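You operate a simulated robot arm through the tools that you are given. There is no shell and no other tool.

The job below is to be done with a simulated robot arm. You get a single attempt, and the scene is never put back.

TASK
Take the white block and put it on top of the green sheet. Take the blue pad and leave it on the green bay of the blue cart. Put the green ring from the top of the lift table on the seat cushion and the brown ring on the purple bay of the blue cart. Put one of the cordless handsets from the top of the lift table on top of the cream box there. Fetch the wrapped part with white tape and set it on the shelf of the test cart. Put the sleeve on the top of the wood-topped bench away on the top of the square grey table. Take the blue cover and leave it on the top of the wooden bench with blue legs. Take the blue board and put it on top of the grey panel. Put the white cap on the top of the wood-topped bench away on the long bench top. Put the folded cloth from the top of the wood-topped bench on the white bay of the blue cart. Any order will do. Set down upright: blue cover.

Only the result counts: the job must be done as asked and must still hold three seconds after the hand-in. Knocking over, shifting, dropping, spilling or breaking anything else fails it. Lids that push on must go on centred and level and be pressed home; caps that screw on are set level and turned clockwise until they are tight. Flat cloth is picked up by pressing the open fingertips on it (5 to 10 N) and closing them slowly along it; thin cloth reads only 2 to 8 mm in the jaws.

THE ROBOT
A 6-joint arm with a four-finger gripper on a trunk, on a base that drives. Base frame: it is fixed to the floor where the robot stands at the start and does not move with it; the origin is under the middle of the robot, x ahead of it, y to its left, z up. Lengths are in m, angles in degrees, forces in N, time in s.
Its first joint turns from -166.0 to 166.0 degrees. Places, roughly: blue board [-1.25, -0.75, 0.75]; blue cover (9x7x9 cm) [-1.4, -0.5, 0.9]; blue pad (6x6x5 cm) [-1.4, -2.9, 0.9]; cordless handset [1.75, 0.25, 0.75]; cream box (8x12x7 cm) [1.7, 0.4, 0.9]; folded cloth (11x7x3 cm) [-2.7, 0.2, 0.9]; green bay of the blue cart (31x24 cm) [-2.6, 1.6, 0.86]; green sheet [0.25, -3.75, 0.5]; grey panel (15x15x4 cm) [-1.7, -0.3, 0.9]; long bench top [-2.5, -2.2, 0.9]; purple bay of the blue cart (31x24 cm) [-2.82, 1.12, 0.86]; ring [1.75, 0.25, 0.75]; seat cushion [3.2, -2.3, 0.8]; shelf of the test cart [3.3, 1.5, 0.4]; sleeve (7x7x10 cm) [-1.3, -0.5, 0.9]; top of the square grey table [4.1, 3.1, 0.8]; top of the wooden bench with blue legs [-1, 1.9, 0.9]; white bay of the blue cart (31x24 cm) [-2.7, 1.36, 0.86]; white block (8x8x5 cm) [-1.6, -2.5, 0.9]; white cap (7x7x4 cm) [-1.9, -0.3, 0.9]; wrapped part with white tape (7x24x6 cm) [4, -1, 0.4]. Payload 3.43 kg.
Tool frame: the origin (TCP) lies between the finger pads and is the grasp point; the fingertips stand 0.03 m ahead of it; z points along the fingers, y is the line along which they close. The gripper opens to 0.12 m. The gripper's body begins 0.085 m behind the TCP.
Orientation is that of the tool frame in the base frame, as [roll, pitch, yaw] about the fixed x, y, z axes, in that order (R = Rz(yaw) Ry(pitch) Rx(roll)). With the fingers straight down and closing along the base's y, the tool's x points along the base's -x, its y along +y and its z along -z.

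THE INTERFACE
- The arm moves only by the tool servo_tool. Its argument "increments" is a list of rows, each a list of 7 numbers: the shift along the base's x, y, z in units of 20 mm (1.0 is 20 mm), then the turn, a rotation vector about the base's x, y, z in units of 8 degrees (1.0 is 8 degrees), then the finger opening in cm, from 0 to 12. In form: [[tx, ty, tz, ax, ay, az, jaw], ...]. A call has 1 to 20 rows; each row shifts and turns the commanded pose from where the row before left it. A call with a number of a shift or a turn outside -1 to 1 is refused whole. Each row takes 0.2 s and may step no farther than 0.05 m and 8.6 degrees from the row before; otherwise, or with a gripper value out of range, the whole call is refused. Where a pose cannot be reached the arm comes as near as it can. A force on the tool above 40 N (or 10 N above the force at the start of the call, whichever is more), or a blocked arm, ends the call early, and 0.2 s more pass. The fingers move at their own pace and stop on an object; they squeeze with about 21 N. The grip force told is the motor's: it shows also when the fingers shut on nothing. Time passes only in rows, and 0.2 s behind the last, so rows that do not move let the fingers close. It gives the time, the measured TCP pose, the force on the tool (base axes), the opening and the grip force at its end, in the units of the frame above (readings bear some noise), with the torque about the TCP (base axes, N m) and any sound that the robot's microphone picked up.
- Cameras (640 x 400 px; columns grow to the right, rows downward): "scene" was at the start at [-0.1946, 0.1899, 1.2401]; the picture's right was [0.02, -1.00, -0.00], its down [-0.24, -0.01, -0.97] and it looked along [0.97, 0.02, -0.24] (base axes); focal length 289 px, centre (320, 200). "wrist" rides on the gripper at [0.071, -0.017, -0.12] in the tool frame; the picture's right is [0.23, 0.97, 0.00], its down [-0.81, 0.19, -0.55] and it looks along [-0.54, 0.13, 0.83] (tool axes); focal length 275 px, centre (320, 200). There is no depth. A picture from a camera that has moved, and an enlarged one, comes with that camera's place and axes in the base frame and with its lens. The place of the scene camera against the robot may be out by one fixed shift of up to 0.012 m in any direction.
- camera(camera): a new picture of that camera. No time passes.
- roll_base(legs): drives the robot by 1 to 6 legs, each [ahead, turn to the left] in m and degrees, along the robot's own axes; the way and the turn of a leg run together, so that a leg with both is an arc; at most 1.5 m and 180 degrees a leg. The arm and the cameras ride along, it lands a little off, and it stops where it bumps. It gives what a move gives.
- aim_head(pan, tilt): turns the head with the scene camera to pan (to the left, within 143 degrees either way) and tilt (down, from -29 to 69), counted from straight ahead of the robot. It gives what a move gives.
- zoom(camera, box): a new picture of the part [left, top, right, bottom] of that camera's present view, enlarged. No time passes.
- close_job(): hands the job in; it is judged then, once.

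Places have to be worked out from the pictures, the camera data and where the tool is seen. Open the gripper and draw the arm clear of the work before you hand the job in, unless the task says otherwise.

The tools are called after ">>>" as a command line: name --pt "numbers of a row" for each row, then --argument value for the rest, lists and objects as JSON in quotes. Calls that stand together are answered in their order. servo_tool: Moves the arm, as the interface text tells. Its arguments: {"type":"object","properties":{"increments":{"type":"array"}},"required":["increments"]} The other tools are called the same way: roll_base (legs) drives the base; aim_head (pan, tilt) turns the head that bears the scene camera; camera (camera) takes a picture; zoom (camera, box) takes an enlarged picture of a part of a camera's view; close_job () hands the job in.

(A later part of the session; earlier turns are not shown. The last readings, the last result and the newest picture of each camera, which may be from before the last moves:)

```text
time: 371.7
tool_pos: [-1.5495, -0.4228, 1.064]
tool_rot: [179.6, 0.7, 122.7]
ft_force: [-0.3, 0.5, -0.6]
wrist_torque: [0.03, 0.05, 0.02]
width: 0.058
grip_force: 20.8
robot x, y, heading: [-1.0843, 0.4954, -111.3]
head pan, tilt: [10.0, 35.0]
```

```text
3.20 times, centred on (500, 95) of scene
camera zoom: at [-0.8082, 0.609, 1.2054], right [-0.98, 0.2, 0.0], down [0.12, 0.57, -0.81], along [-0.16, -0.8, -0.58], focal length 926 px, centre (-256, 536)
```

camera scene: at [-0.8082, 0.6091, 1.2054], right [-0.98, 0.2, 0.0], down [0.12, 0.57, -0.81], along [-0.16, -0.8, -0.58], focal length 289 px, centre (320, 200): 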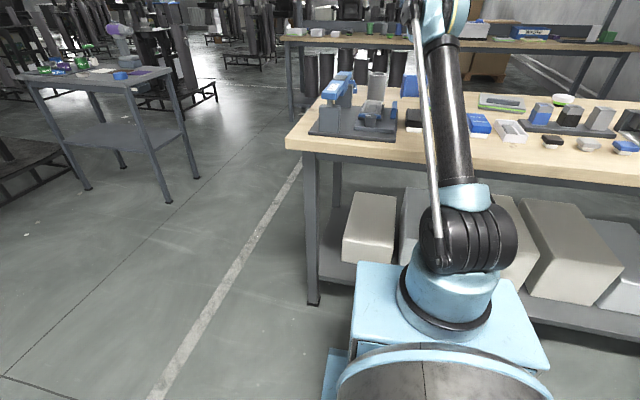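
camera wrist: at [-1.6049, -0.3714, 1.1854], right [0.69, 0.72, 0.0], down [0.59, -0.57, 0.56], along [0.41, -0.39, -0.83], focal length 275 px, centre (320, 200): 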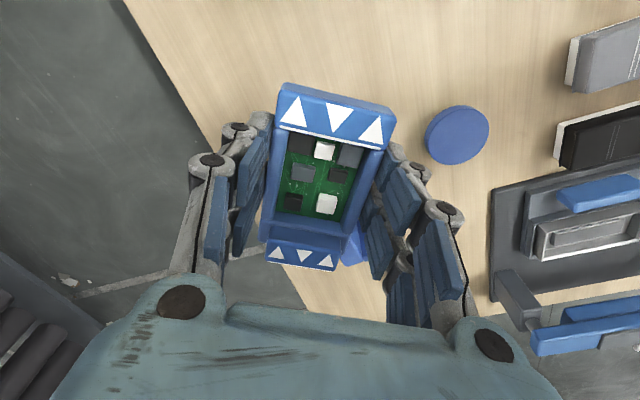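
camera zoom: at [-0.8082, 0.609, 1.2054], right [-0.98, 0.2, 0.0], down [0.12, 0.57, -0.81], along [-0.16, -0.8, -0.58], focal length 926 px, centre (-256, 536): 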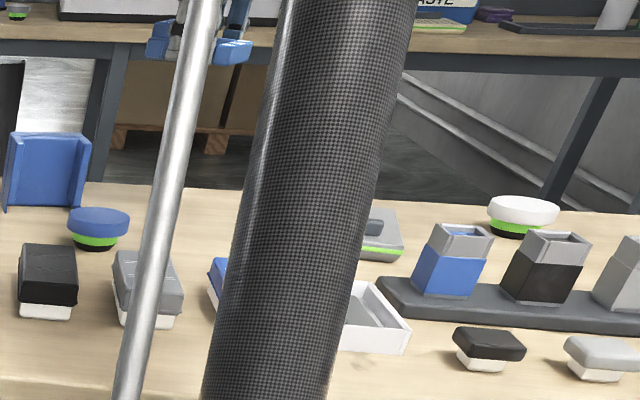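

>>> servo_tool --pt "-0.99 0.5 0 0 0 0.319 3" --pt "-0.99 0.5 0 0 0 0.319 3" --pt "-0.99 0.5 0 0 0 0.319 3" --pt "-0.99 0.5 0 0 0 0.319 3" --pt "-0.99 0.5 0 0 0 0.319 3" --pt "-0.99 0.5 0 0 0 0.319 3" --pt "-0.99 0.5 0 0 0 0.319 3" --pt "-0.99 0.5 0 0 0 0.319 3"

>>> camera --camera "wrist"

>>> camera --camera "scene"

```text
time: 373.5
tool_pos: [-1.7088, -0.3438, 1.0662]
tool_rot: [179.7, 0.6, 143.2]
ft_force: [-0.1, 0.4, -1.6]
wrist_torque: [0.0, 0.05, 0.0]
width: 0.0578
grip_force: 20.9
robot x, y, heading: [-1.0814, 0.4952, -111.7]
head pan, tilt: [10.0, 35.0]
```

```text
taken
camera wrist: at [-1.7788, -0.3145, 1.1855], right [0.4, 0.92, 0.0], down [0.76, -0.33, 0.56], along [0.52, -0.22, -0.83], focal length 275 px, centre (320, 200)
```

wrist: 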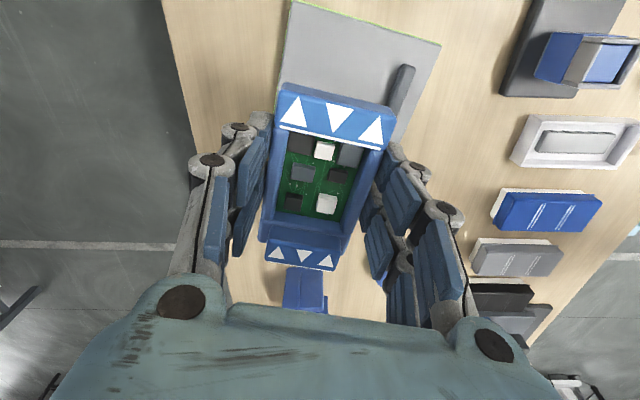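

```text
taken
camera scene: at [-0.8082, 0.6091, 1.2054], right [-0.98, 0.2, 0.0], down [0.12, 0.57, -0.81], along [-0.16, -0.8, -0.58], focal length 289 px, centre (320, 200)
```

scene: 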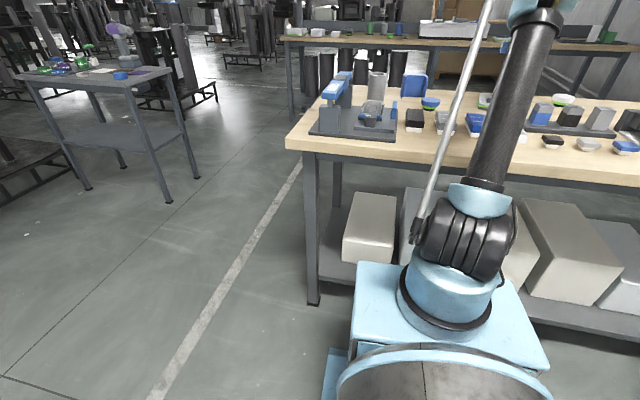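

The panel's edges and bar are visible around the board: it is about 4.5 cm from the south-west edge and 7 cm from the bar. I shift 1 cm towards the bar and lower.

>>> servo_tool --pt "0.3 0.4 -0.5 0 0 0 3" --pt "0 0 -1 0 0 0 3" --pt "0 0 -1 0 0 0 3" --pt "0 0 -1 0 0 0 3" --pt "0 0 -1 0 0 0 3" --pt "0 0 -1 0 0 0 3" --pt "0 0 -0.4 0 0 0 3" --pt "0 0 -0.2 0 0 0 3"

>>> camera --camera "wrist"

>>> zoom --camera "scene" --box '[440, 70, 560, 130]'

```text
time: 375.3
tool_pos: [-1.7025, -0.3358, 0.9414]
tool_rot: [179.6, 0.7, 143.0]
ft_force: [0.0, -0.7, -1.5]
wrist_torque: [-0.02, -0.01, 0.01]
width: 0.0577
grip_force: 21.2
robot x, y, heading: [-1.08, 0.4953, -111.3]
head pan, tilt: [10.0, 35.0]
```

```text
taken
camera wrist: at [-1.7726, -0.3059, 1.063], right [0.4, 0.92, 0.0], down [0.76, -0.33, 0.56], along [0.52, -0.22, -0.83], focal length 275 px, centre (320, 200)
```

wrist: 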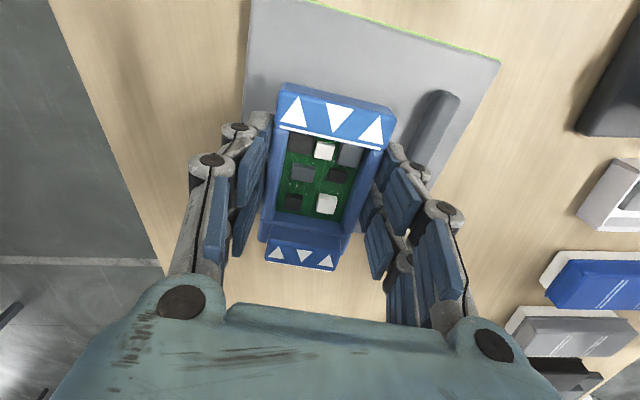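

```text
5.33 times, centred on (500, 100) of scene
camera zoom: at [-0.8082, 0.6091, 1.2054], right [-0.98, 0.2, 0.0], down [0.12, 0.57, -0.81], along [-0.16, -0.8, -0.58], focal length 1544 px, centre (-640, 733)
```

zoom: 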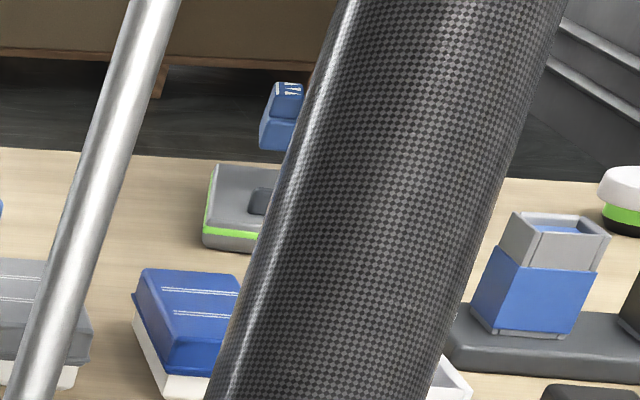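

Good placement over the panel. I lower slowly to contact.

>>> servo_tool --pt "0 0 -0.2 0 0 0 3" --pt "0 0 -0.15 0 0 0 3" --pt "0 0 -0.15 0 0 0 3" --pt "0 0 -0.1 0 0 0 3"

```text
time: 376.3
tool_pos: [-1.7031, -0.3367, 0.9319]
tool_rot: [179.6, 0.7, 143.2]
ft_force: [-0.6, -0.7, -1.6]
wrist_torque: [0.03, 0.03, -0.02]
width: 0.0578
grip_force: 21.1
robot x, y, heading: [-1.0771, 0.495, -111.6]
head pan, tilt: [10.0, 35.0]
```

>>> servo_tool --pt "0 0 -0.1 0 0 0 3" --pt "0 0 -0.1 0 0 0 3" --pt "0 0 -0.1 0 0 0 3"

```text
time: 377.1
tool_pos: [-1.7017, -0.3378, 0.9233]
tool_rot: [179.7, 0.7, 143.0]
ft_force: [-1.2, 0.2, -2.2]
wrist_torque: [0.03, 0.0, 0.01]
width: 0.0579
grip_force: 21.2
robot x, y, heading: [-1.084, 0.4935, -111.8]
head pan, tilt: [10.0, 35.0]
```

>>> servo_tool --pt "0 0 -0.1 0 0 0 3" --pt "0 0 -0.1 0 0 0 3" --pt "0 0 -0.08 0 0 0 3"

```text
time: 377.9
tool_pos: [-1.7036, -0.3352, 0.9186]
tool_rot: [179.6, 0.7, 143.1]
ft_force: [0.1, -0.2, -1.8]
wrist_torque: [0.06, 0.03, 0.0]
width: 0.0575
grip_force: 20.8
robot x, y, heading: [-1.0816, 0.4925, -111.5]
head pan, tilt: [10.0, 35.0]
```

>>> servo_tool --pt "0 0 -0.1 0 0 0 3" --pt "0 0 -0.1 0 0 0 3" --pt "0 0 -0.08 0 0 0 3"

>>> camera --camera "wrist"

```text
time: 378.7
tool_pos: [-1.7016, -0.3372, 0.913]
tool_rot: [179.8, 0.7, 143.1]
ft_force: [-0.2, -1.1, -1.4]
wrist_torque: [0.01, -0.04, 0.01]
width: 0.0578
grip_force: 20.9
robot x, y, heading: [-1.0772, 0.4949, -111.6]
head pan, tilt: [10.0, 35.0]
```

```text
taken
camera wrist: at [-1.7722, -0.307, 1.0337], right [0.4, 0.92, 0.0], down [0.76, -0.33, 0.56], along [0.52, -0.22, -0.83], focal length 275 px, centre (320, 200)
```

wrist: 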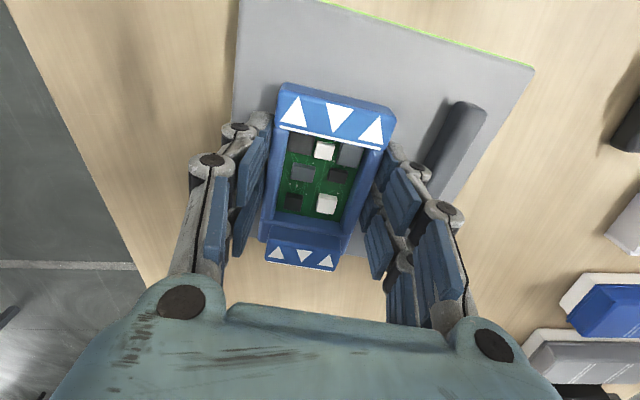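

Still free at TCP z 0.913; the board is well inside the panel. I keep lowering.

>>> servo_tool --pt "0 0 -0.1 0 0 0 3" --pt "0 0 -0.1 0 0 0 3" --pt "0 0 -0.1 0 0 0 3"

```text
time: 379.6
tool_pos: [-1.6995, -0.3274, 0.9204]
tool_rot: [-179.7, 1.0, 143.1]
ft_force: [-1.1, -2.3, -3.6]
wrist_torque: [0.21, -0.11, 0.02]
width: 0.0576
grip_force: 20.6
robot x, y, heading: [-1.079, 0.4977, -111.6]
head pan, tilt: [10.0, 35.0]
stopped in row 3: the force on the tool passed its limit at 44 N (the readings are from after the stop); the commanded pose is now the measured one
```

Contact came hard at about 0.909 and the arm sprang back. I check whether the panel moved, then approach in 1 mm steps.

>>> camera --camera "wrist"

>>> servo_tool --pt "-0.1 -0.4 -0.1 -0.06 0 0 3" --pt "0 0 -0.1 0 0 0 3" --pt "0 0 -0.1 0 0 0 3"

```text
taken
camera wrist: at [-1.7682, -0.296, 1.0407], right [0.4, 0.92, -0.01], down [0.76, -0.33, 0.56], along [0.51, -0.23, -0.83], focal length 275 px, centre (320, 200)
```

wrist: 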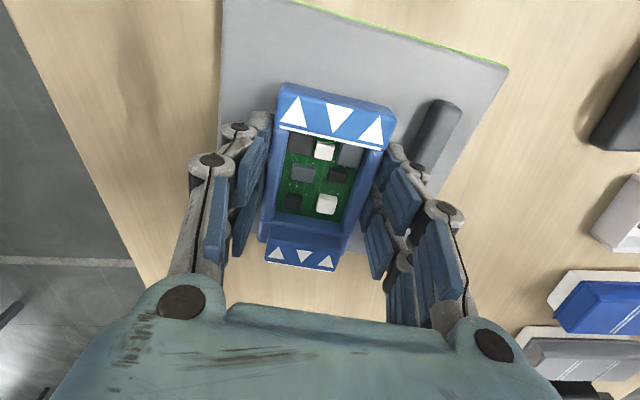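

```text
time: 380.4
tool_pos: [-1.7008, -0.3356, 0.9157]
tool_rot: [-179.1, 1.0, 143.1]
ft_force: [-0.9, -0.3, -1.8]
wrist_torque: [0.02, 0.02, 0.0]
width: 0.0578
grip_force: 20.5
robot x, y, heading: [-1.0794, 0.4931, -111.5]
head pan, tilt: [10.0, 35.0]
```

The panel has not moved. I restore the level attitude at which the board was picked, then lower the last millimetres.

>>> servo_tool --pt "0 0 0 0.071 -0.03 0 3" --pt "0 0 0 0.071 -0.03 0 3" --pt "0 0 -0.1 0 0 0 3" --pt "0 0 -0.05 0 0 0 3" --pt "0 0 -0.05 0 0 0 3"

```text
time: 381.6
tool_pos: [-1.7014, -0.3354, 0.9109]
tool_rot: [179.6, 0.8, 143.1]
ft_force: [-0.2, 0.2, -1.3]
wrist_torque: [-0.01, 0.02, -0.03]
width: 0.0579
grip_force: 21.0
robot x, y, heading: [-1.0766, 0.497, -111.4]
head pan, tilt: [10.0, 35.0]
```

>>> servo_tool --pt "0 0 -0.05 0 0 0 3" --pt "0 0 -0.05 0 0 0 3"

```text
time: 382.1
tool_pos: [-1.7008, -0.336, 0.9109]
tool_rot: [179.7, 0.8, 143.1]
ft_force: [-4.3, -5.0, 19.4]
wrist_torque: [-0.32, 0.97, 0.11]
width: 0.0577
grip_force: 21.2
robot x, y, heading: [-1.0801, 0.4927, -111.6]
head pan, tilt: [10.0, 35.0]
```

Contact (19 N). I release and rise.

>>> servo_tool --pt "0 0 0.03 0 0 0 5" --pt "0 0 0 0 0 0 7" --pt "0 0 0 0 0 0 8" --pt "0 0 0.1 0 0 0 8" --pt "0 0 0.5 0 0 0 8" --pt "0 0 1 0 0 0 8" --pt "0 0 1 0 0 0 8" --pt "0 0 1 0 0 0 10" --pt "0 0 1 0 0 0 12" --pt "0 0 1 0 0 0 12" --pt "0 0 1 0 0 0 12"

>>> camera --camera "wrist"

>>> zoom --camera "scene" --box '[440, 70, 560, 130]'

```text
time: 384.6
tool_pos: [-1.7011, -0.3356, 1.0402]
tool_rot: [179.6, 0.8, 143.2]
ft_force: [-0.3, 0.7, -0.8]
wrist_torque: [0.0, 0.05, -0.01]
width: 0.1201
grip_force: 0.1
robot x, y, heading: [-1.0767, 0.4985, -111.4]
head pan, tilt: [10.0, 35.0]
```

```text
taken
camera wrist: at [-1.7714, -0.3062, 1.1611], right [0.4, 0.92, 0.0], down [0.75, -0.33, 0.57], along [0.52, -0.22, -0.82], focal length 275 px, centre (320, 200)
```

wrist: 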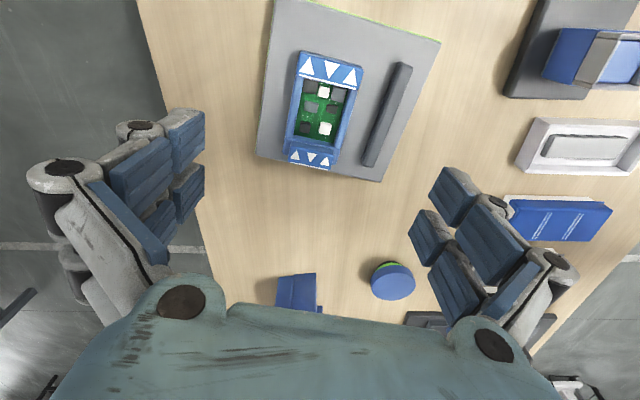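

```text
5.33 times, centred on (500, 100) of scene
camera zoom: at [-0.8083, 0.6091, 1.2055], right [-0.98, 0.2, 0.0], down [0.12, 0.57, -0.81], along [-0.16, -0.8, -0.58], focal length 1544 px, centre (-640, 733)
```

zoom: 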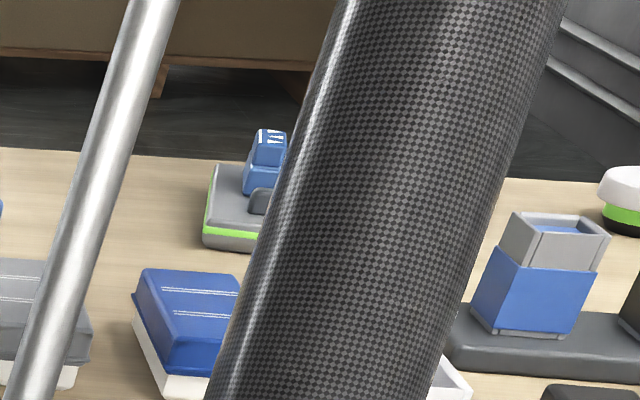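

The blue board rests on the grey panel. Next the blue cover: its back wall runs along bearing -22° near (-1.43, -0.515). I go over there for a close look.

>>> servo_tool --pt "0.97 -0.55 0.3 0 0 0.136 12" --pt "0.97 -0.55 0.3 0 0 0.136 12" --pt "0.97 -0.55 0.3 0 0 0.136 12" --pt "0.97 -0.55 0.3 0 0 0.136 12" --pt "0.97 -0.55 0.3 0 0 0.136 12" --pt "0.97 -0.55 0.3 0 0 0.136 12" --pt "0.97 -0.55 0.3 0 0 0.136 12" --pt "0.97 -0.55 0.3 0 0 0.136 12" --pt "0.97 -0.55 0.3 0 0 0.136 12" --pt "0.97 -0.55 0 0 0 0.136 12" --pt "0.97 -0.55 0 0 0 0.136 12" --pt "0.97 -0.55 0 0 0 0.136 12" --pt "0.97 -0.55 0 0 0 0.136 12" --pt "0.97 -0.55 0 0 0 0.136 12"

>>> camera --camera "wrist"

>>> zoom --camera "scene" --box '[380, 60, 460, 120]'

```text
time: 387.6
tool_pos: [-1.4291, -0.4888, 1.0972]
tool_rot: [179.7, 0.9, 158.4]
ft_force: [-0.2, -0.4, -1.2]
wrist_torque: [-0.06, -0.03, 0.01]
width: 0.12
grip_force: 0.1
robot x, y, heading: [-1.0822, 0.4941, -111.6]
head pan, tilt: [10.0, 35.0]
```

```text
taken
camera wrist: at [-1.504, -0.4779, 1.2173], right [0.14, 0.99, 0.0], down [0.82, -0.12, 0.57], along [0.56, -0.08, -0.82], focal length 275 px, centre (320, 200)
```

wrist: 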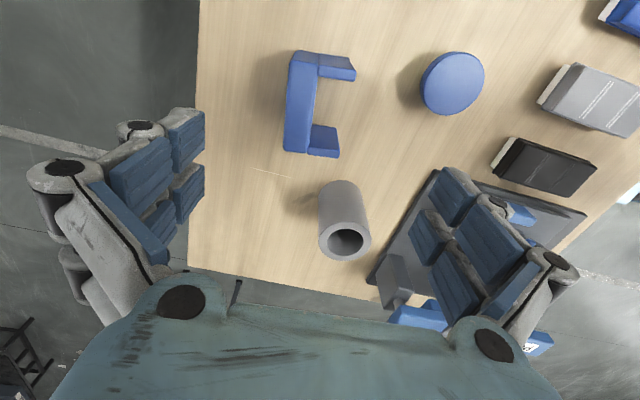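

```text
6.67 times, centred on (420, 90) of scene
camera zoom: at [-0.8083, 0.6092, 1.2054], right [-0.98, 0.2, 0.0], down [0.12, 0.57, -0.81], along [-0.16, -0.8, -0.58], focal length 1930 px, centre (-347, 933)
```

zoom: 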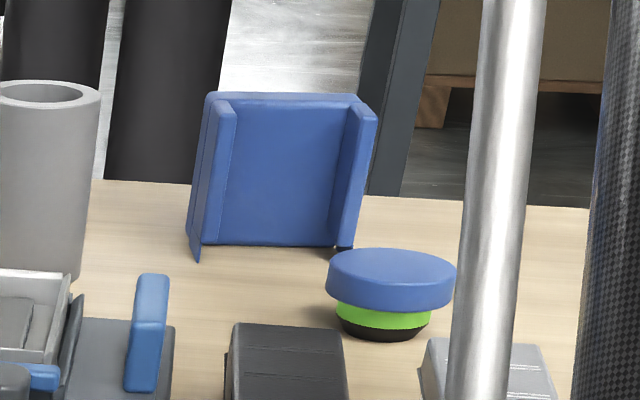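

>>> zoom --camera "wrist" --box '[260, 35, 380, 175]'

```text
2.86 times, centred on (320, 105) of wrist
camera zoom: at [-1.504, -0.4779, 1.2173], right [0.14, 0.99, 0.0], down [0.82, -0.12, 0.57], along [0.56, -0.08, -0.82], focal length 786 px, centre (320, 471)
```

zoom: 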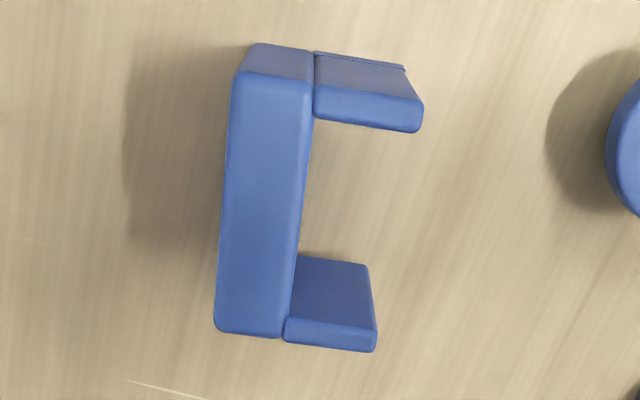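

In plan the cover is a "C": a 2.6 cm thick back wall centred at (-1.424, -0.510) along -16°, with two short side walls. I will pinch the back wall from above, one finger inside the C.

>>> servo_tool --pt "0.025 -0.105 -0.5 0.0034 0.0107 0.07 6" --pt "0.025 -0.105 -0.5 0.0034 0.0107 0.07 6" --pt "0.025 -0.105 -0.5 0.0034 0.0107 0.07 6" --pt "0.025 -0.105 -0.5 0.0034 0.0107 0.07 6" --pt "0.025 -0.105 -0.5 0.0034 0.0107 0.07 6" --pt "0.025 -0.105 -0.5 0.0034 0.0107 0.07 6" --pt "0.025 -0.105 -0.5 0.0034 0.0107 0.07 6" --pt "0.025 -0.105 -0.5 0.0034 0.0107 0.07 6" --pt "0.025 -0.105 -0.5 0.0034 0.0107 0.07 6" --pt "0.025 -0.105 -0.5 0.0034 0.0107 0.07 6"

>>> camera --camera "wrist"

```text
time: 389.8
tool_pos: [-1.4244, -0.5104, 0.9969]
tool_rot: [179.6, -0.1, 164.1]
ft_force: [0.2, 0.0, 0.4]
wrist_torque: [0.01, -0.01, 0.0]
width: 0.06
grip_force: 0.0
robot x, y, heading: [-1.0802, 0.4945, -111.5]
head pan, tilt: [10.0, 35.0]
```

```text
taken
camera wrist: at [-1.4982, -0.5079, 1.118], right [0.05, 1.0, 0.01], down [0.83, -0.04, 0.55], along [0.55, -0.02, -0.83], focal length 275 px, centre (320, 200)
```

wrist: 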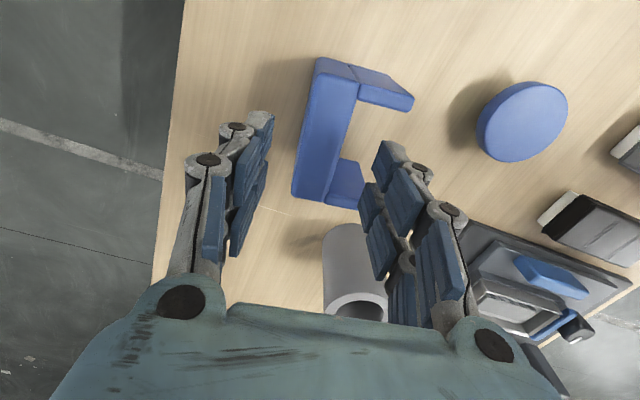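

The C-shape is well aligned, the wall between the pads. I descend to z 0.915.

>>> servo_tool --pt "-0.3 0.1 -0.8 0 0 0 6" --pt "0 0 -0.9 0 0 0 6" --pt "0 0 -0.9 0 0 0 6" --pt "0 0 -0.9 0 0 0 6" --pt "0 0 -0.6 0 0 0 6"

>>> camera --camera "wrist"

>>> zoom --camera "scene" --box '[380, 50, 460, 120]'

```text
time: 390.9
tool_pos: [-1.43, -0.5084, 0.9136]
tool_rot: [179.7, -0.1, 164.0]
ft_force: [0.6, -0.7, -1.1]
wrist_torque: [0.03, 0.02, -0.02]
width: 0.0599
grip_force: 0.1
robot x, y, heading: [-1.0789, 0.4939, -111.4]
head pan, tilt: [10.0, 35.0]
```

```text
taken
camera wrist: at [-1.5044, -0.5053, 1.0348], right [0.05, 1.0, 0.01], down [0.83, -0.04, 0.55], along [0.55, -0.02, -0.83], focal length 275 px, centre (320, 200)
```

wrist: 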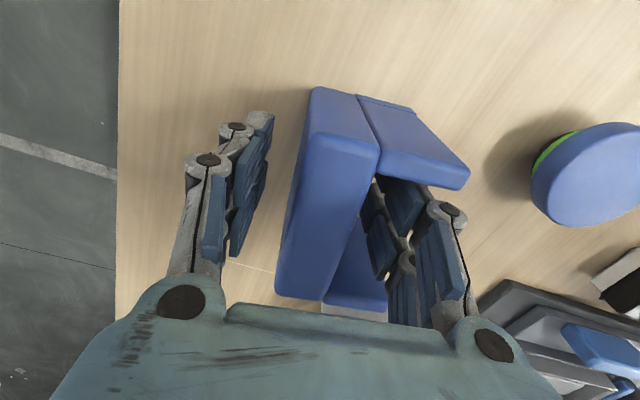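

```text
5.71 times, centred on (420, 85) of scene
camera zoom: at [-0.8082, 0.6091, 1.2054], right [-0.98, 0.2, 0.0], down [0.12, 0.57, -0.81], along [-0.16, -0.8, -0.58], focal length 1654 px, centre (-251, 857)
```

zoom: 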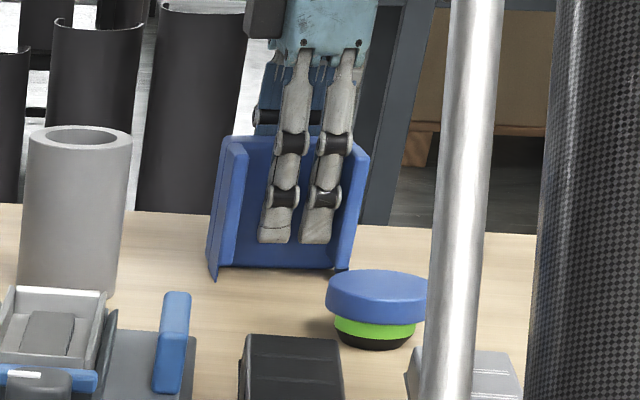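

One finger is inside the C, the other outside, with no contact. I close on the wall.

>>> servo_tool --pt "0 0 0 0 0 0 4.5" --pt "0 0 0 0 0 0 3.5" --pt "0 0 0 0 0 0 2.5" --pt "0 0 0 0 0 0 1.5" --pt "0 0 0 0 0 0 1" --pt "0 0 0 0 0 0 1" --pt "0 0 0.3 0 0 0 1" --pt "0 0 0.5 0 0 0 1" --pt "0 0 1 0 0 0 1" --pt "0 0 1 0 0 0 1"

>>> camera --camera "wrist"

>>> zoom --camera "scene" --box '[380, 40, 460, 110]'

```text
time: 393.1
tool_pos: [-1.4304, -0.5092, 0.9694]
tool_rot: [179.6, -0.1, 164.1]
ft_force: [0.0, -0.6, -1.9]
wrist_torque: [0.04, -0.01, 0.01]
width: 0.0275
grip_force: 21.2
robot x, y, heading: [-1.0781, 0.494, -111.5]
head pan, tilt: [10.0, 35.0]
```

```text
taken
camera wrist: at [-1.5043, -0.506, 1.0914], right [0.05, 1.0, 0.01], down [0.83, -0.04, 0.55], along [0.55, -0.02, -0.83], focal length 275 px, centre (320, 200)
```

wrist: 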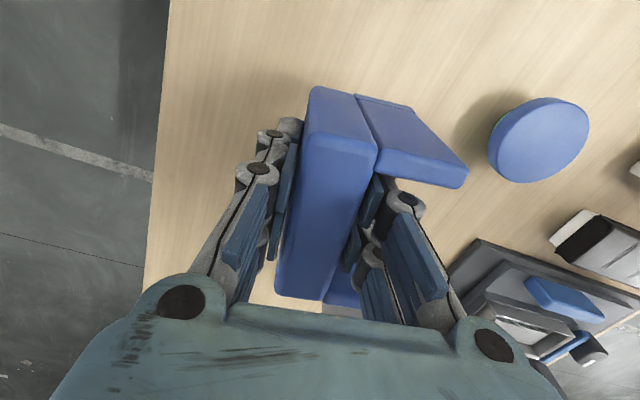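

```text
5.71 times, centred on (420, 75) of scene
camera zoom: at [-0.8083, 0.6089, 1.2055], right [-0.98, 0.2, 0.0], down [0.12, 0.57, -0.81], along [-0.16, -0.8, -0.58], focal length 1654 px, centre (-251, 914)
```

zoom: 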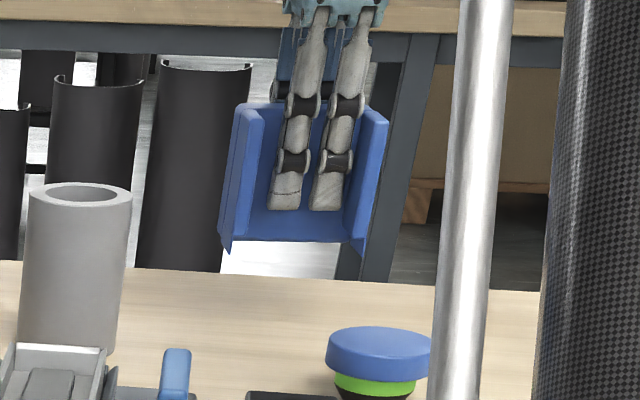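

The cover is held upright and level. I raise it, draw the arm in, back off from the bench and turn round to the blue-legged bench.

>>> servo_tool --pt "0 0.2 1 0 0 0 1" --pt "0 0.3 1 0 0 0 1" --pt "0 0.5 1 0 0 0 1" --pt "0.25 0.98 1 0 0 0 1" --pt "0.25 0.98 1 0 0 0 1" --pt "0.25 0.98 0.3 0 0 0 1" --pt "0.25 0.98 0.3 0 0 0 1" --pt "0.25 0.98 0.3 0 0 0 1" --pt "0.25 0.98 0.3 0 0 0 1" --pt "0.25 0.98 0.3 0 0 0 1" --pt "0.25 0.98 0.3 0 0 0 1" --pt "0.25 0.98 0.3 0 0 0 1" --pt "0.25 0.98 0.3 0 0 0 1" --pt "0.25 0.98 0.3 0 0 0 1" --pt "0.25 0.98 0.3 0 0 0 1" --pt "0.25 0.98 0.3 0 0 0 1" --pt "0.25 0.98 0.3 0 0 0 1" --pt "0.25 0.98 0.3 0 0 0 1" --pt "0.25 0.98 0 0 0 0 1"

>>> roll_base --legs '[[-0.28, 0], [0, 178]]'

>>> aim_head --pan 0 --tilt 30

>>> camera --camera "scene"

>>> camera --camera "wrist"

```text
time: 397.1
tool_pos: [-1.3507, -0.1735, 1.1472]
tool_rot: [179.6, -0.1, 164.0]
ft_force: [0.6, 0.1, -1.9]
wrist_torque: [0.04, 0.03, 0.01]
width: 0.028
grip_force: 20.7
robot x, y, heading: [-1.0807, 0.4901, -111.5]
head pan, tilt: [10.0, 35.0]
```

```text
time: 407.4
tool_pos: [-0.6913, 1.4168, 1.1475]
tool_rot: [179.6, -0.1, -17.4]
ft_force: [0.1, -0.5, -1.8]
wrist_torque: [0.01, 0.0, 0.01]
width: 0.0278
grip_force: 21.1
robot x, y, heading: [-0.9596, 0.7465, 66.8]
head pan, tilt: [10.0, 35.0]
```

```text
time: 408.1
tool_pos: [-0.6963, 1.403, 1.1561]
tool_rot: [-179.7, -0.2, -17.4]
ft_force: [0.5, -0.1, -1.6]
wrist_torque: [0.05, -0.02, 0.02]
width: 0.0278
grip_force: 20.8
robot x, y, heading: [-0.9546, 0.7458, 67.2]
head pan, tilt: [0.0, 30.0]
```

```text
taken
camera scene: at [-1.2026, 0.6296, 1.2131], right [0.92, -0.39, 0.0], down [-0.2, -0.47, -0.86], along [0.33, 0.79, -0.51], focal length 289 px, centre (320, 200)
```

scene: 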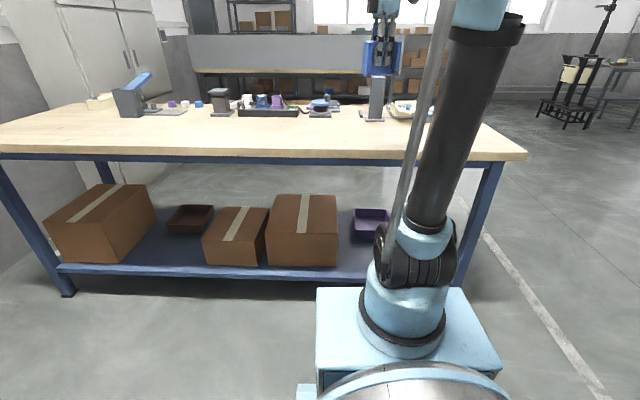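

```text
taken
camera wrist: at [-0.6241, 1.3978, 1.2779], right [-0.07, -1.0, 0.0], down [-0.83, 0.06, 0.55], along [-0.55, 0.04, -0.84], focal length 275 px, centre (320, 200)
```

wrist: 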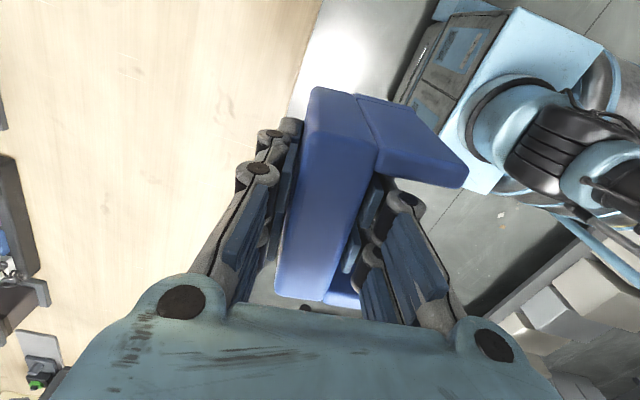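

The front half of this bench is clear. I move the cover in over (-0.75, 1.62), about 22 cm in from the edge.

>>> servo_tool --pt "-0.245 0.986 0 -0.0076 0.0024 0 1" --pt "-0.245 0.986 0 -0.0076 0.0024 0 1" --pt "-0.245 0.986 0 -0.0076 0.0024 0 1" --pt "-0.245 0.986 0 -0.0076 0.0024 0 1" --pt "-0.245 0.986 0 -0.0076 0.0024 0 1" --pt "-0.245 0.986 0 -0.0076 0.0024 0 1" --pt "-0.245 0.986 -0.5 -0.0076 0.0024 0 1" --pt "-0.245 0.986 -0.5 -0.0076 0.0024 0 1" --pt "-0.245 0.986 -0.5 -0.0076 0.0024 0 1" --pt "-0.245 0.986 -0.5 -0.0076 0.0024 0 1" --pt "-0.245 0.986 -0.5 -0.0076 0.0024 0 1" --pt "0 0 -1 0 0 0 1" --pt "0 0 -1 0 0 0 1" --pt "0 0 -1 0 0 0 1" --pt "0 0 -1 0 0 0 1"

>>> camera --camera "scene"

>>> camera --camera "wrist"

```text
time: 411.4
tool_pos: [-0.7498, 1.6203, 1.0256]
tool_rot: [179.6, -0.1, -17.5]
ft_force: [0.1, 0.1, -1.8]
wrist_torque: [-0.01, 0.0, 0.01]
width: 0.028
grip_force: 20.5
robot x, y, heading: [-0.9558, 0.7472, 67.2]
head pan, tilt: [0.0, 30.0]
```

```text
taken
camera scene: at [-1.2025, 0.6296, 1.2132], right [0.92, -0.39, 0.0], down [-0.2, -0.47, -0.86], along [0.33, 0.79, -0.51], focal length 289 px, centre (320, 200)
```

scene: 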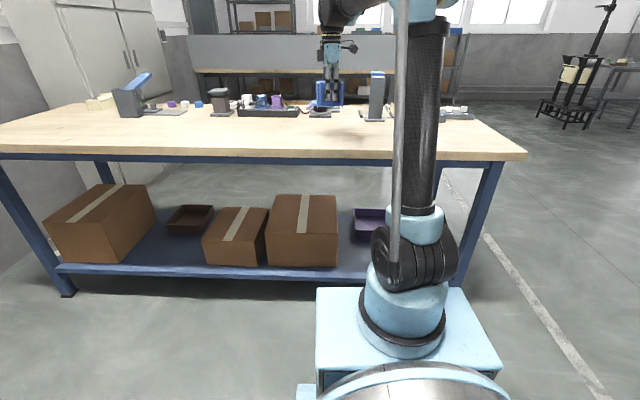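

```text
taken
camera wrist: at [-0.6783, 1.616, 1.1474], right [-0.07, -1.0, 0.01], down [-0.83, 0.06, 0.55], along [-0.55, 0.03, -0.83], focal length 275 px, centre (320, 200)
```

wrist: 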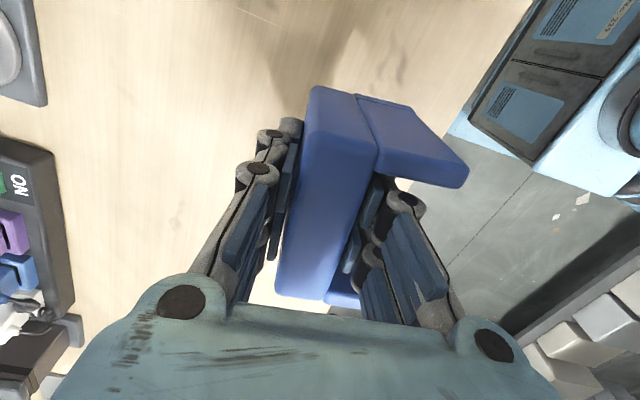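

The spot is clear all around (15 cm from the edge). I lower the cover to contact.

>>> servo_tool --pt "0 0 -1 0 0 0 1" --pt "0 0 -1 0 0 0 1" --pt "0 0 -0.7 0 0 0 1" --pt "0 0 -0.3 0 0 0 1" --pt "0 0 -0.2 0 0 0 1" --pt "0 0 -0.2 0 0 0 1"

```text
time: 412.8
tool_pos: [-0.7509, 1.6211, 0.958]
tool_rot: [179.6, 0.0, -17.4]
ft_force: [0.7, 1.4, -2.2]
wrist_torque: [0.0, -0.03, 0.04]
width: 0.0276
grip_force: 21.4
robot x, y, heading: [-0.9535, 0.7474, 67.1]
head pan, tilt: [0.0, 30.0]
```

>>> servo_tool --pt "0 0 -0.15 0 0 0 1" --pt "0 0 -0.15 0 0 0 1" --pt "0 0 -0.15 0 0 0 1" --pt "0 0 -0.1 0 0 0 1"

```text
time: 413.8
tool_pos: [-0.7501, 1.6193, 0.9452]
tool_rot: [179.7, -0.1, -17.4]
ft_force: [0.5, 0.0, -1.4]
wrist_torque: [0.0, -0.02, -0.02]
width: 0.0279
grip_force: 21.3
robot x, y, heading: [-0.9541, 0.745, 67.2]
head pan, tilt: [0.0, 30.0]
```

>>> servo_tool --pt "0 0 -0.1 0 0 0 1" --pt "0 0 -0.1 0 0 0 1" --pt "0 0 -0.1 0 0 0 1"

>>> zoom --camera "scene" --box '[280, 60, 380, 140]'

```text
time: 414.6
tool_pos: [-0.7491, 1.6196, 0.9398]
tool_rot: [179.6, -0.2, -17.4]
ft_force: [-0.7, 0.8, -2.1]
wrist_torque: [0.01, 0.03, 0.03]
width: 0.0279
grip_force: 20.7
robot x, y, heading: [-0.9569, 0.7447, 67.1]
head pan, tilt: [0.0, 30.0]
```

```text
5.00 times, centred on (330, 100) of scene
camera zoom: at [-1.2026, 0.6296, 1.2132], right [0.92, -0.39, 0.0], down [-0.2, -0.47, -0.86], along [0.33, 0.79, -0.51], focal length 1447 px, centre (270, 700)
```

zoom: 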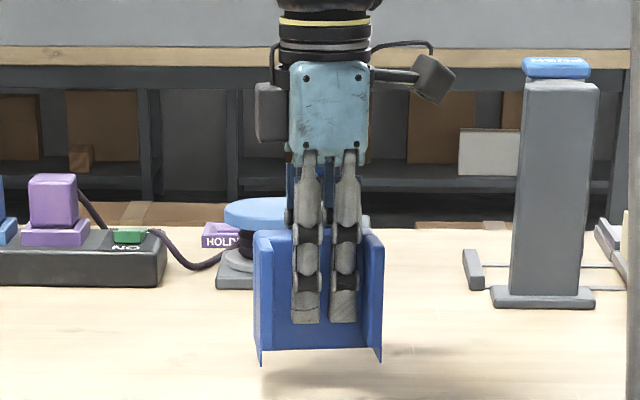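

A gap still shows above the shadow. I continue down in small steps.

>>> servo_tool --pt "0 0 -0.15 0 0 0 1" --pt "0 0 -0.15 0 0 0 1" --pt "0 0 -0.15 0 0 0 1" --pt "0 0 -0.15 0 0 0 1"

>>> zoom --camera "scene" --box '[280, 60, 380, 140]'

```text
time: 415.6
tool_pos: [-0.75, 1.6205, 0.9284]
tool_rot: [179.6, 0.0, -17.4]
ft_force: [0.2, 0.4, -1.2]
wrist_torque: [0.05, 0.0, -0.02]
width: 0.0277
grip_force: 20.8
robot x, y, heading: [-0.9543, 0.7443, 67.1]
head pan, tilt: [0.0, 30.0]
```

```text
5.00 times, centred on (330, 100) of scene
camera zoom: at [-1.2026, 0.6296, 1.2132], right [0.92, -0.39, 0.0], down [-0.2, -0.47, -0.86], along [0.33, 0.79, -0.51], focal length 1447 px, centre (270, 700)
```

zoom: 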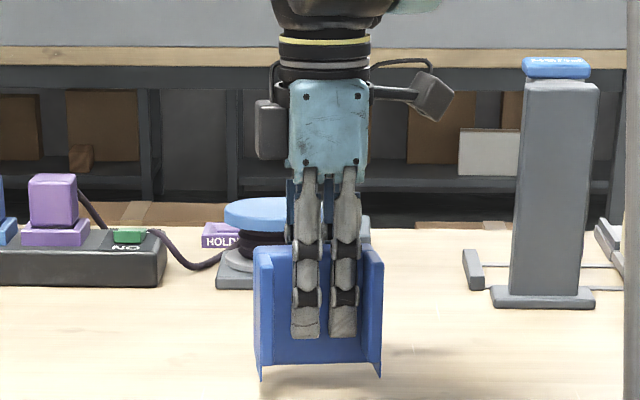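

>>> servo_tool --pt "0 0 -0.12 0 0 0 1" --pt "0 0 -0.12 0 0 0 1" --pt "0 0 -0.1 0 0 0 1"

```text
time: 416.4
tool_pos: [-0.7492, 1.6191, 0.922]
tool_rot: [179.6, -0.2, -17.4]
ft_force: [0.8, 0.4, -1.6]
wrist_torque: [0.02, 0.0, 0.04]
width: 0.0276
grip_force: 20.7
robot x, y, heading: [-0.9546, 0.7461, 66.8]
head pan, tilt: [0.0, 30.0]
```

>>> servo_tool --pt "0 0 -0.1 0 0 0 1" --pt "0 0 -0.1 0 0 0 1" --pt "0 0 -0.1 0 0 0 1"

```text
time: 417.1
tool_pos: [-0.7501, 1.6195, 0.9147]
tool_rot: [179.6, -0.1, -17.3]
ft_force: [0.5, -0.2, -2.3]
wrist_torque: [0.03, -0.01, -0.02]
width: 0.0277
grip_force: 21.4
robot x, y, heading: [-0.9547, 0.7434, 67.3]
head pan, tilt: [0.0, 30.0]
```

>>> servo_tool --pt "0 0 -0.08 0 0 0 1" --pt "0 0 -0.08 0 0 0 1" --pt "0 0 -0.08 0 0 0 1"

>>> zoom --camera "scene" --box '[280, 60, 380, 140]'

```text
time: 417.9
tool_pos: [-0.7503, 1.6194, 0.9112]
tool_rot: [179.6, -0.2, -17.4]
ft_force: [3.9, 1.8, 16.0]
wrist_torque: [0.08, -0.09, 0.0]
width: 0.028
grip_force: 20.7
robot x, y, heading: [-0.9535, 0.746, 67.0]
head pan, tilt: [0.0, 30.0]
```

```text
5.00 times, centred on (330, 100) of scene
camera zoom: at [-1.2026, 0.629, 1.2131], right [0.92, -0.39, 0.0], down [-0.2, -0.47, -0.86], along [0.33, 0.79, -0.51], focal length 1447 px, centre (270, 700)
```

zoom: 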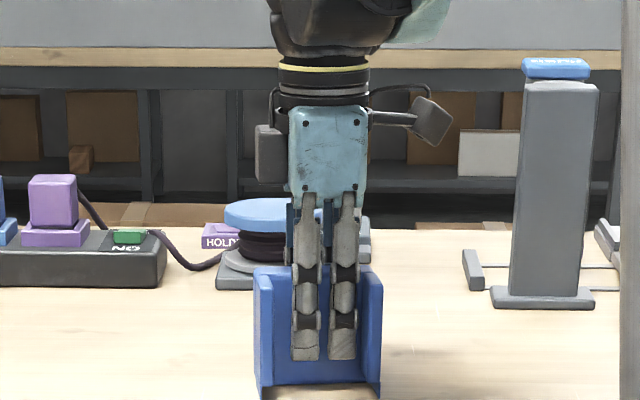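

Contact (16 N, no torque, so it stands flat). I open slowly and rise.

>>> servo_tool --pt "0 0 0.03 0 0 0 2.5" --pt "0 0 0 0 0 0 3.5" --pt "0 0 0 0 0 0 5" --pt "0 0 0 0 0 0 6" --pt "0 0 0.5 0 0 0 6" --pt "0 0 1 0 0 0 6" --pt "0 0 1 0 0 0 6" --pt "0 0 1 0 0 0 6" --pt "0 0 1 0 0 0 6" --pt "0 0 1 0 0 0 8" --pt "0 0 1 0 0 0 12" --pt "0 0 1 0 0 0 12" --pt "0 0 1 0 0 0 12" --pt "0 0 1 0 0 0 12"

>>> camera --camera "wrist"

>>> zoom --camera "scene" --box '[250, 50, 410, 150]'

```text
time: 420.9
tool_pos: [-0.7507, 1.6197, 1.1029]
tool_rot: [179.6, 0.0, -17.4]
ft_force: [0.0, -1.1, 0.1]
wrist_torque: [0.01, -0.02, 0.02]
width: 0.1201
grip_force: 0.0
robot x, y, heading: [-0.9547, 0.7467, 67.0]
head pan, tilt: [0.0, 30.0]
```

```text
taken
camera wrist: at [-0.6792, 1.616, 1.2244], right [-0.07, -1.0, 0.01], down [-0.83, 0.06, 0.55], along [-0.55, 0.03, -0.83], focal length 275 px, centre (320, 200)
```

wrist: 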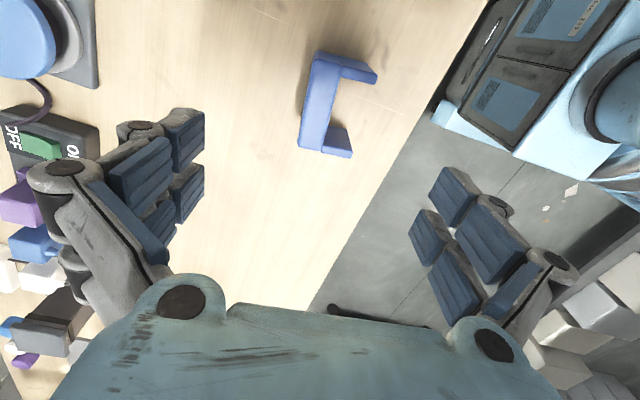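

```text
4.00 times, centred on (330, 100) of scene
camera zoom: at [-1.2025, 0.6296, 1.2132], right [0.92, -0.39, 0.0], down [-0.2, -0.47, -0.86], along [0.33, 0.79, -0.51], focal length 1158 px, centre (280, 600)
```

zoom: 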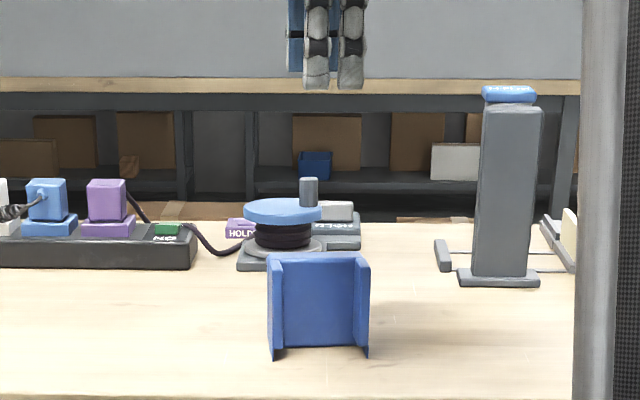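

The cover stands upright on the blue-legged bench. Next I go round the east end of the wood-topped bench into the aisle south of it, for the white cap, block and pad.

>>> servo_tool --pt "0.31 -1 0.4 0 0 0 12" --pt "0.31 -1 0.4 0 0 0 12" --pt "0.31 -1 0.4 0 0 0 12" --pt "0.31 -1 0.4 0 0 0 12" --pt "0.31 -1 0.4 0 0 0 12" --pt "0.31 -1 0.4 0 0 0 12" --pt "0.31 -1 0.4 0 0 0 12" --pt "0.31 -1 0.4 0 0 0 12" --pt "0.31 -1 0.4 0 0 0 12" --pt "0.31 -1 0.4 0 0 0 12" --pt "0.31 -1 0.4 0 0 0 12"

>>> roll_base --legs '[[0, -109], [0.886, 0], [0, -64], [1.146, 0]]'

>>> aim_head --pan -10 --tilt 25

>>> camera --camera "scene"

```text
time: 423.4
tool_pos: [-0.6849, 1.4004, 1.1914]
tool_rot: [179.6, -0.1, -17.3]
ft_force: [0.1, 0.3, 0.3]
wrist_torque: [0.0, 0.0, 0.02]
width: 0.1198
grip_force: 0.1
robot x, y, heading: [-0.9569, 0.7458, 67.5]
head pan, tilt: [0.0, 30.0]
```

```text
time: 441.8
tool_pos: [-0.7931, -1.6186, 1.1913]
tool_rot: [179.6, -0.1, 170.3]
ft_force: [0.8, -0.2, -1.3]
wrist_torque: [-0.01, 0.01, -0.01]
width: 0.12
grip_force: 0.0
robot x, y, heading: [-0.6151, -0.9274, -105.2]
head pan, tilt: [0.0, 30.0]
```

```text
time: 442.5
tool_pos: [-0.7904, -1.6041, 1.1993]
tool_rot: [-179.7, -0.2, 170.3]
ft_force: [-0.2, 0.6, -0.3]
wrist_torque: [-0.01, 0.0, 0.02]
width: 0.1202
grip_force: 0.1
robot x, y, heading: [-0.6161, -0.9342, -105.4]
head pan, tilt: [-10.0, 25.0]
```

```text
taken
camera scene: at [-0.3881, -0.7841, 1.2211], right [-0.9, 0.43, 0.0], down [0.18, 0.39, -0.9], along [-0.38, -0.81, -0.43], focal length 289 px, centre (320, 200)
```

scene: 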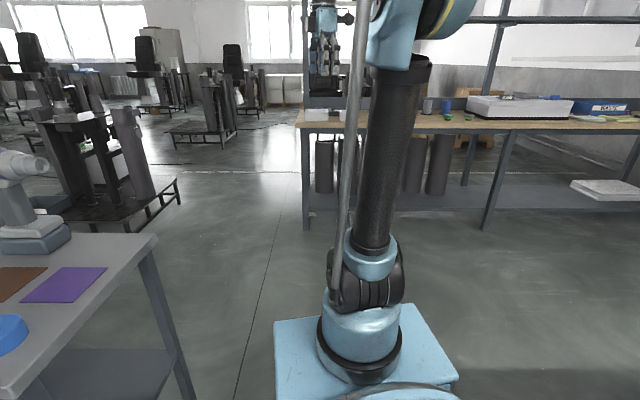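

I am past the bench's end. The long bench's front lies about q = -2.8 south of the aisle; I drive into the aisle to about (-2.12, -1.18) and turn to face the wood-topped bench.

>>> roll_base --legs '[[0, -17.3], [0.854, 0], [0, -81.6], [1.15, 0], [0, -90]]'

>>> aim_head --pan 0 --tilt 35

>>> camera --camera "scene"

>>> camera --camera "wrist"

```text
time: 462.0
tool_pos: [-1.8515, -0.5447, 1.1978]
tool_rot: [-179.8, -0.2, -18.2]
ft_force: [0.1, 0.4, -0.6]
wrist_torque: [0.0, -0.01, -0.03]
width: 0.12
grip_force: 0.0
robot x, y, heading: [-2.1379, -1.1781, 66.1]
head pan, tilt: [-10.0, 25.0]
```

```text
time: 462.7
tool_pos: [-1.8584, -0.5581, 1.2065]
tool_rot: [-179.0, -0.3, -18.1]
ft_force: [0.6, 0.3, 0.5]
wrist_torque: [0.01, -0.03, -0.03]
width: 0.1202
grip_force: 0.0
robot x, y, heading: [-2.1379, -1.1789, 66.1]
head pan, tilt: [0.0, 35.0]
```

```text
taken
camera scene: at [-2.3887, -1.2917, 1.2054], right [0.91, -0.4, 0.0], down [-0.24, -0.53, -0.81], along [0.33, 0.74, -0.58], focal length 289 px, centre (320, 200)
```

scene: 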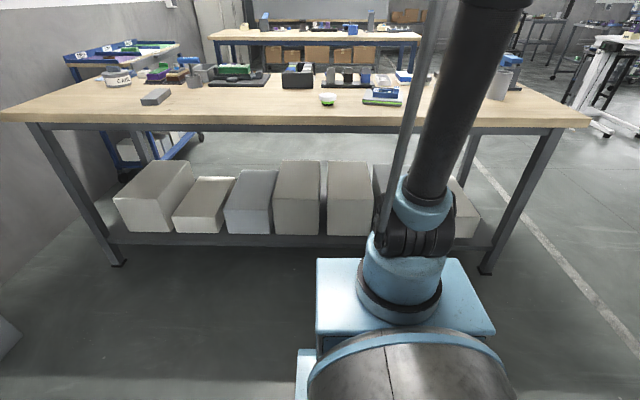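

```text
taken
camera wrist: at [-1.787, -0.5658, 1.3293], right [-0.08, -1.0, -0.01], down [-0.84, 0.06, 0.55], along [-0.54, 0.06, -0.84], focal length 275 px, centre (320, 200)
```

wrist: 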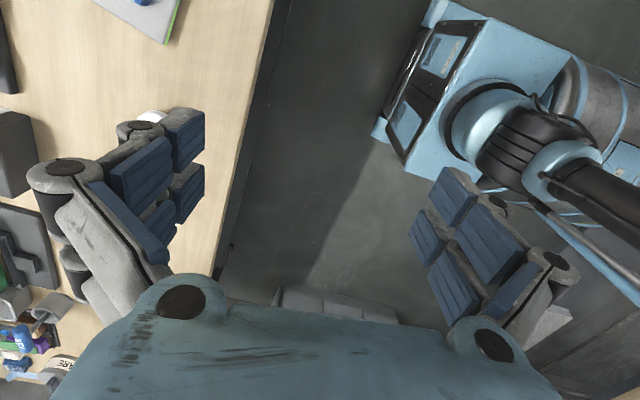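

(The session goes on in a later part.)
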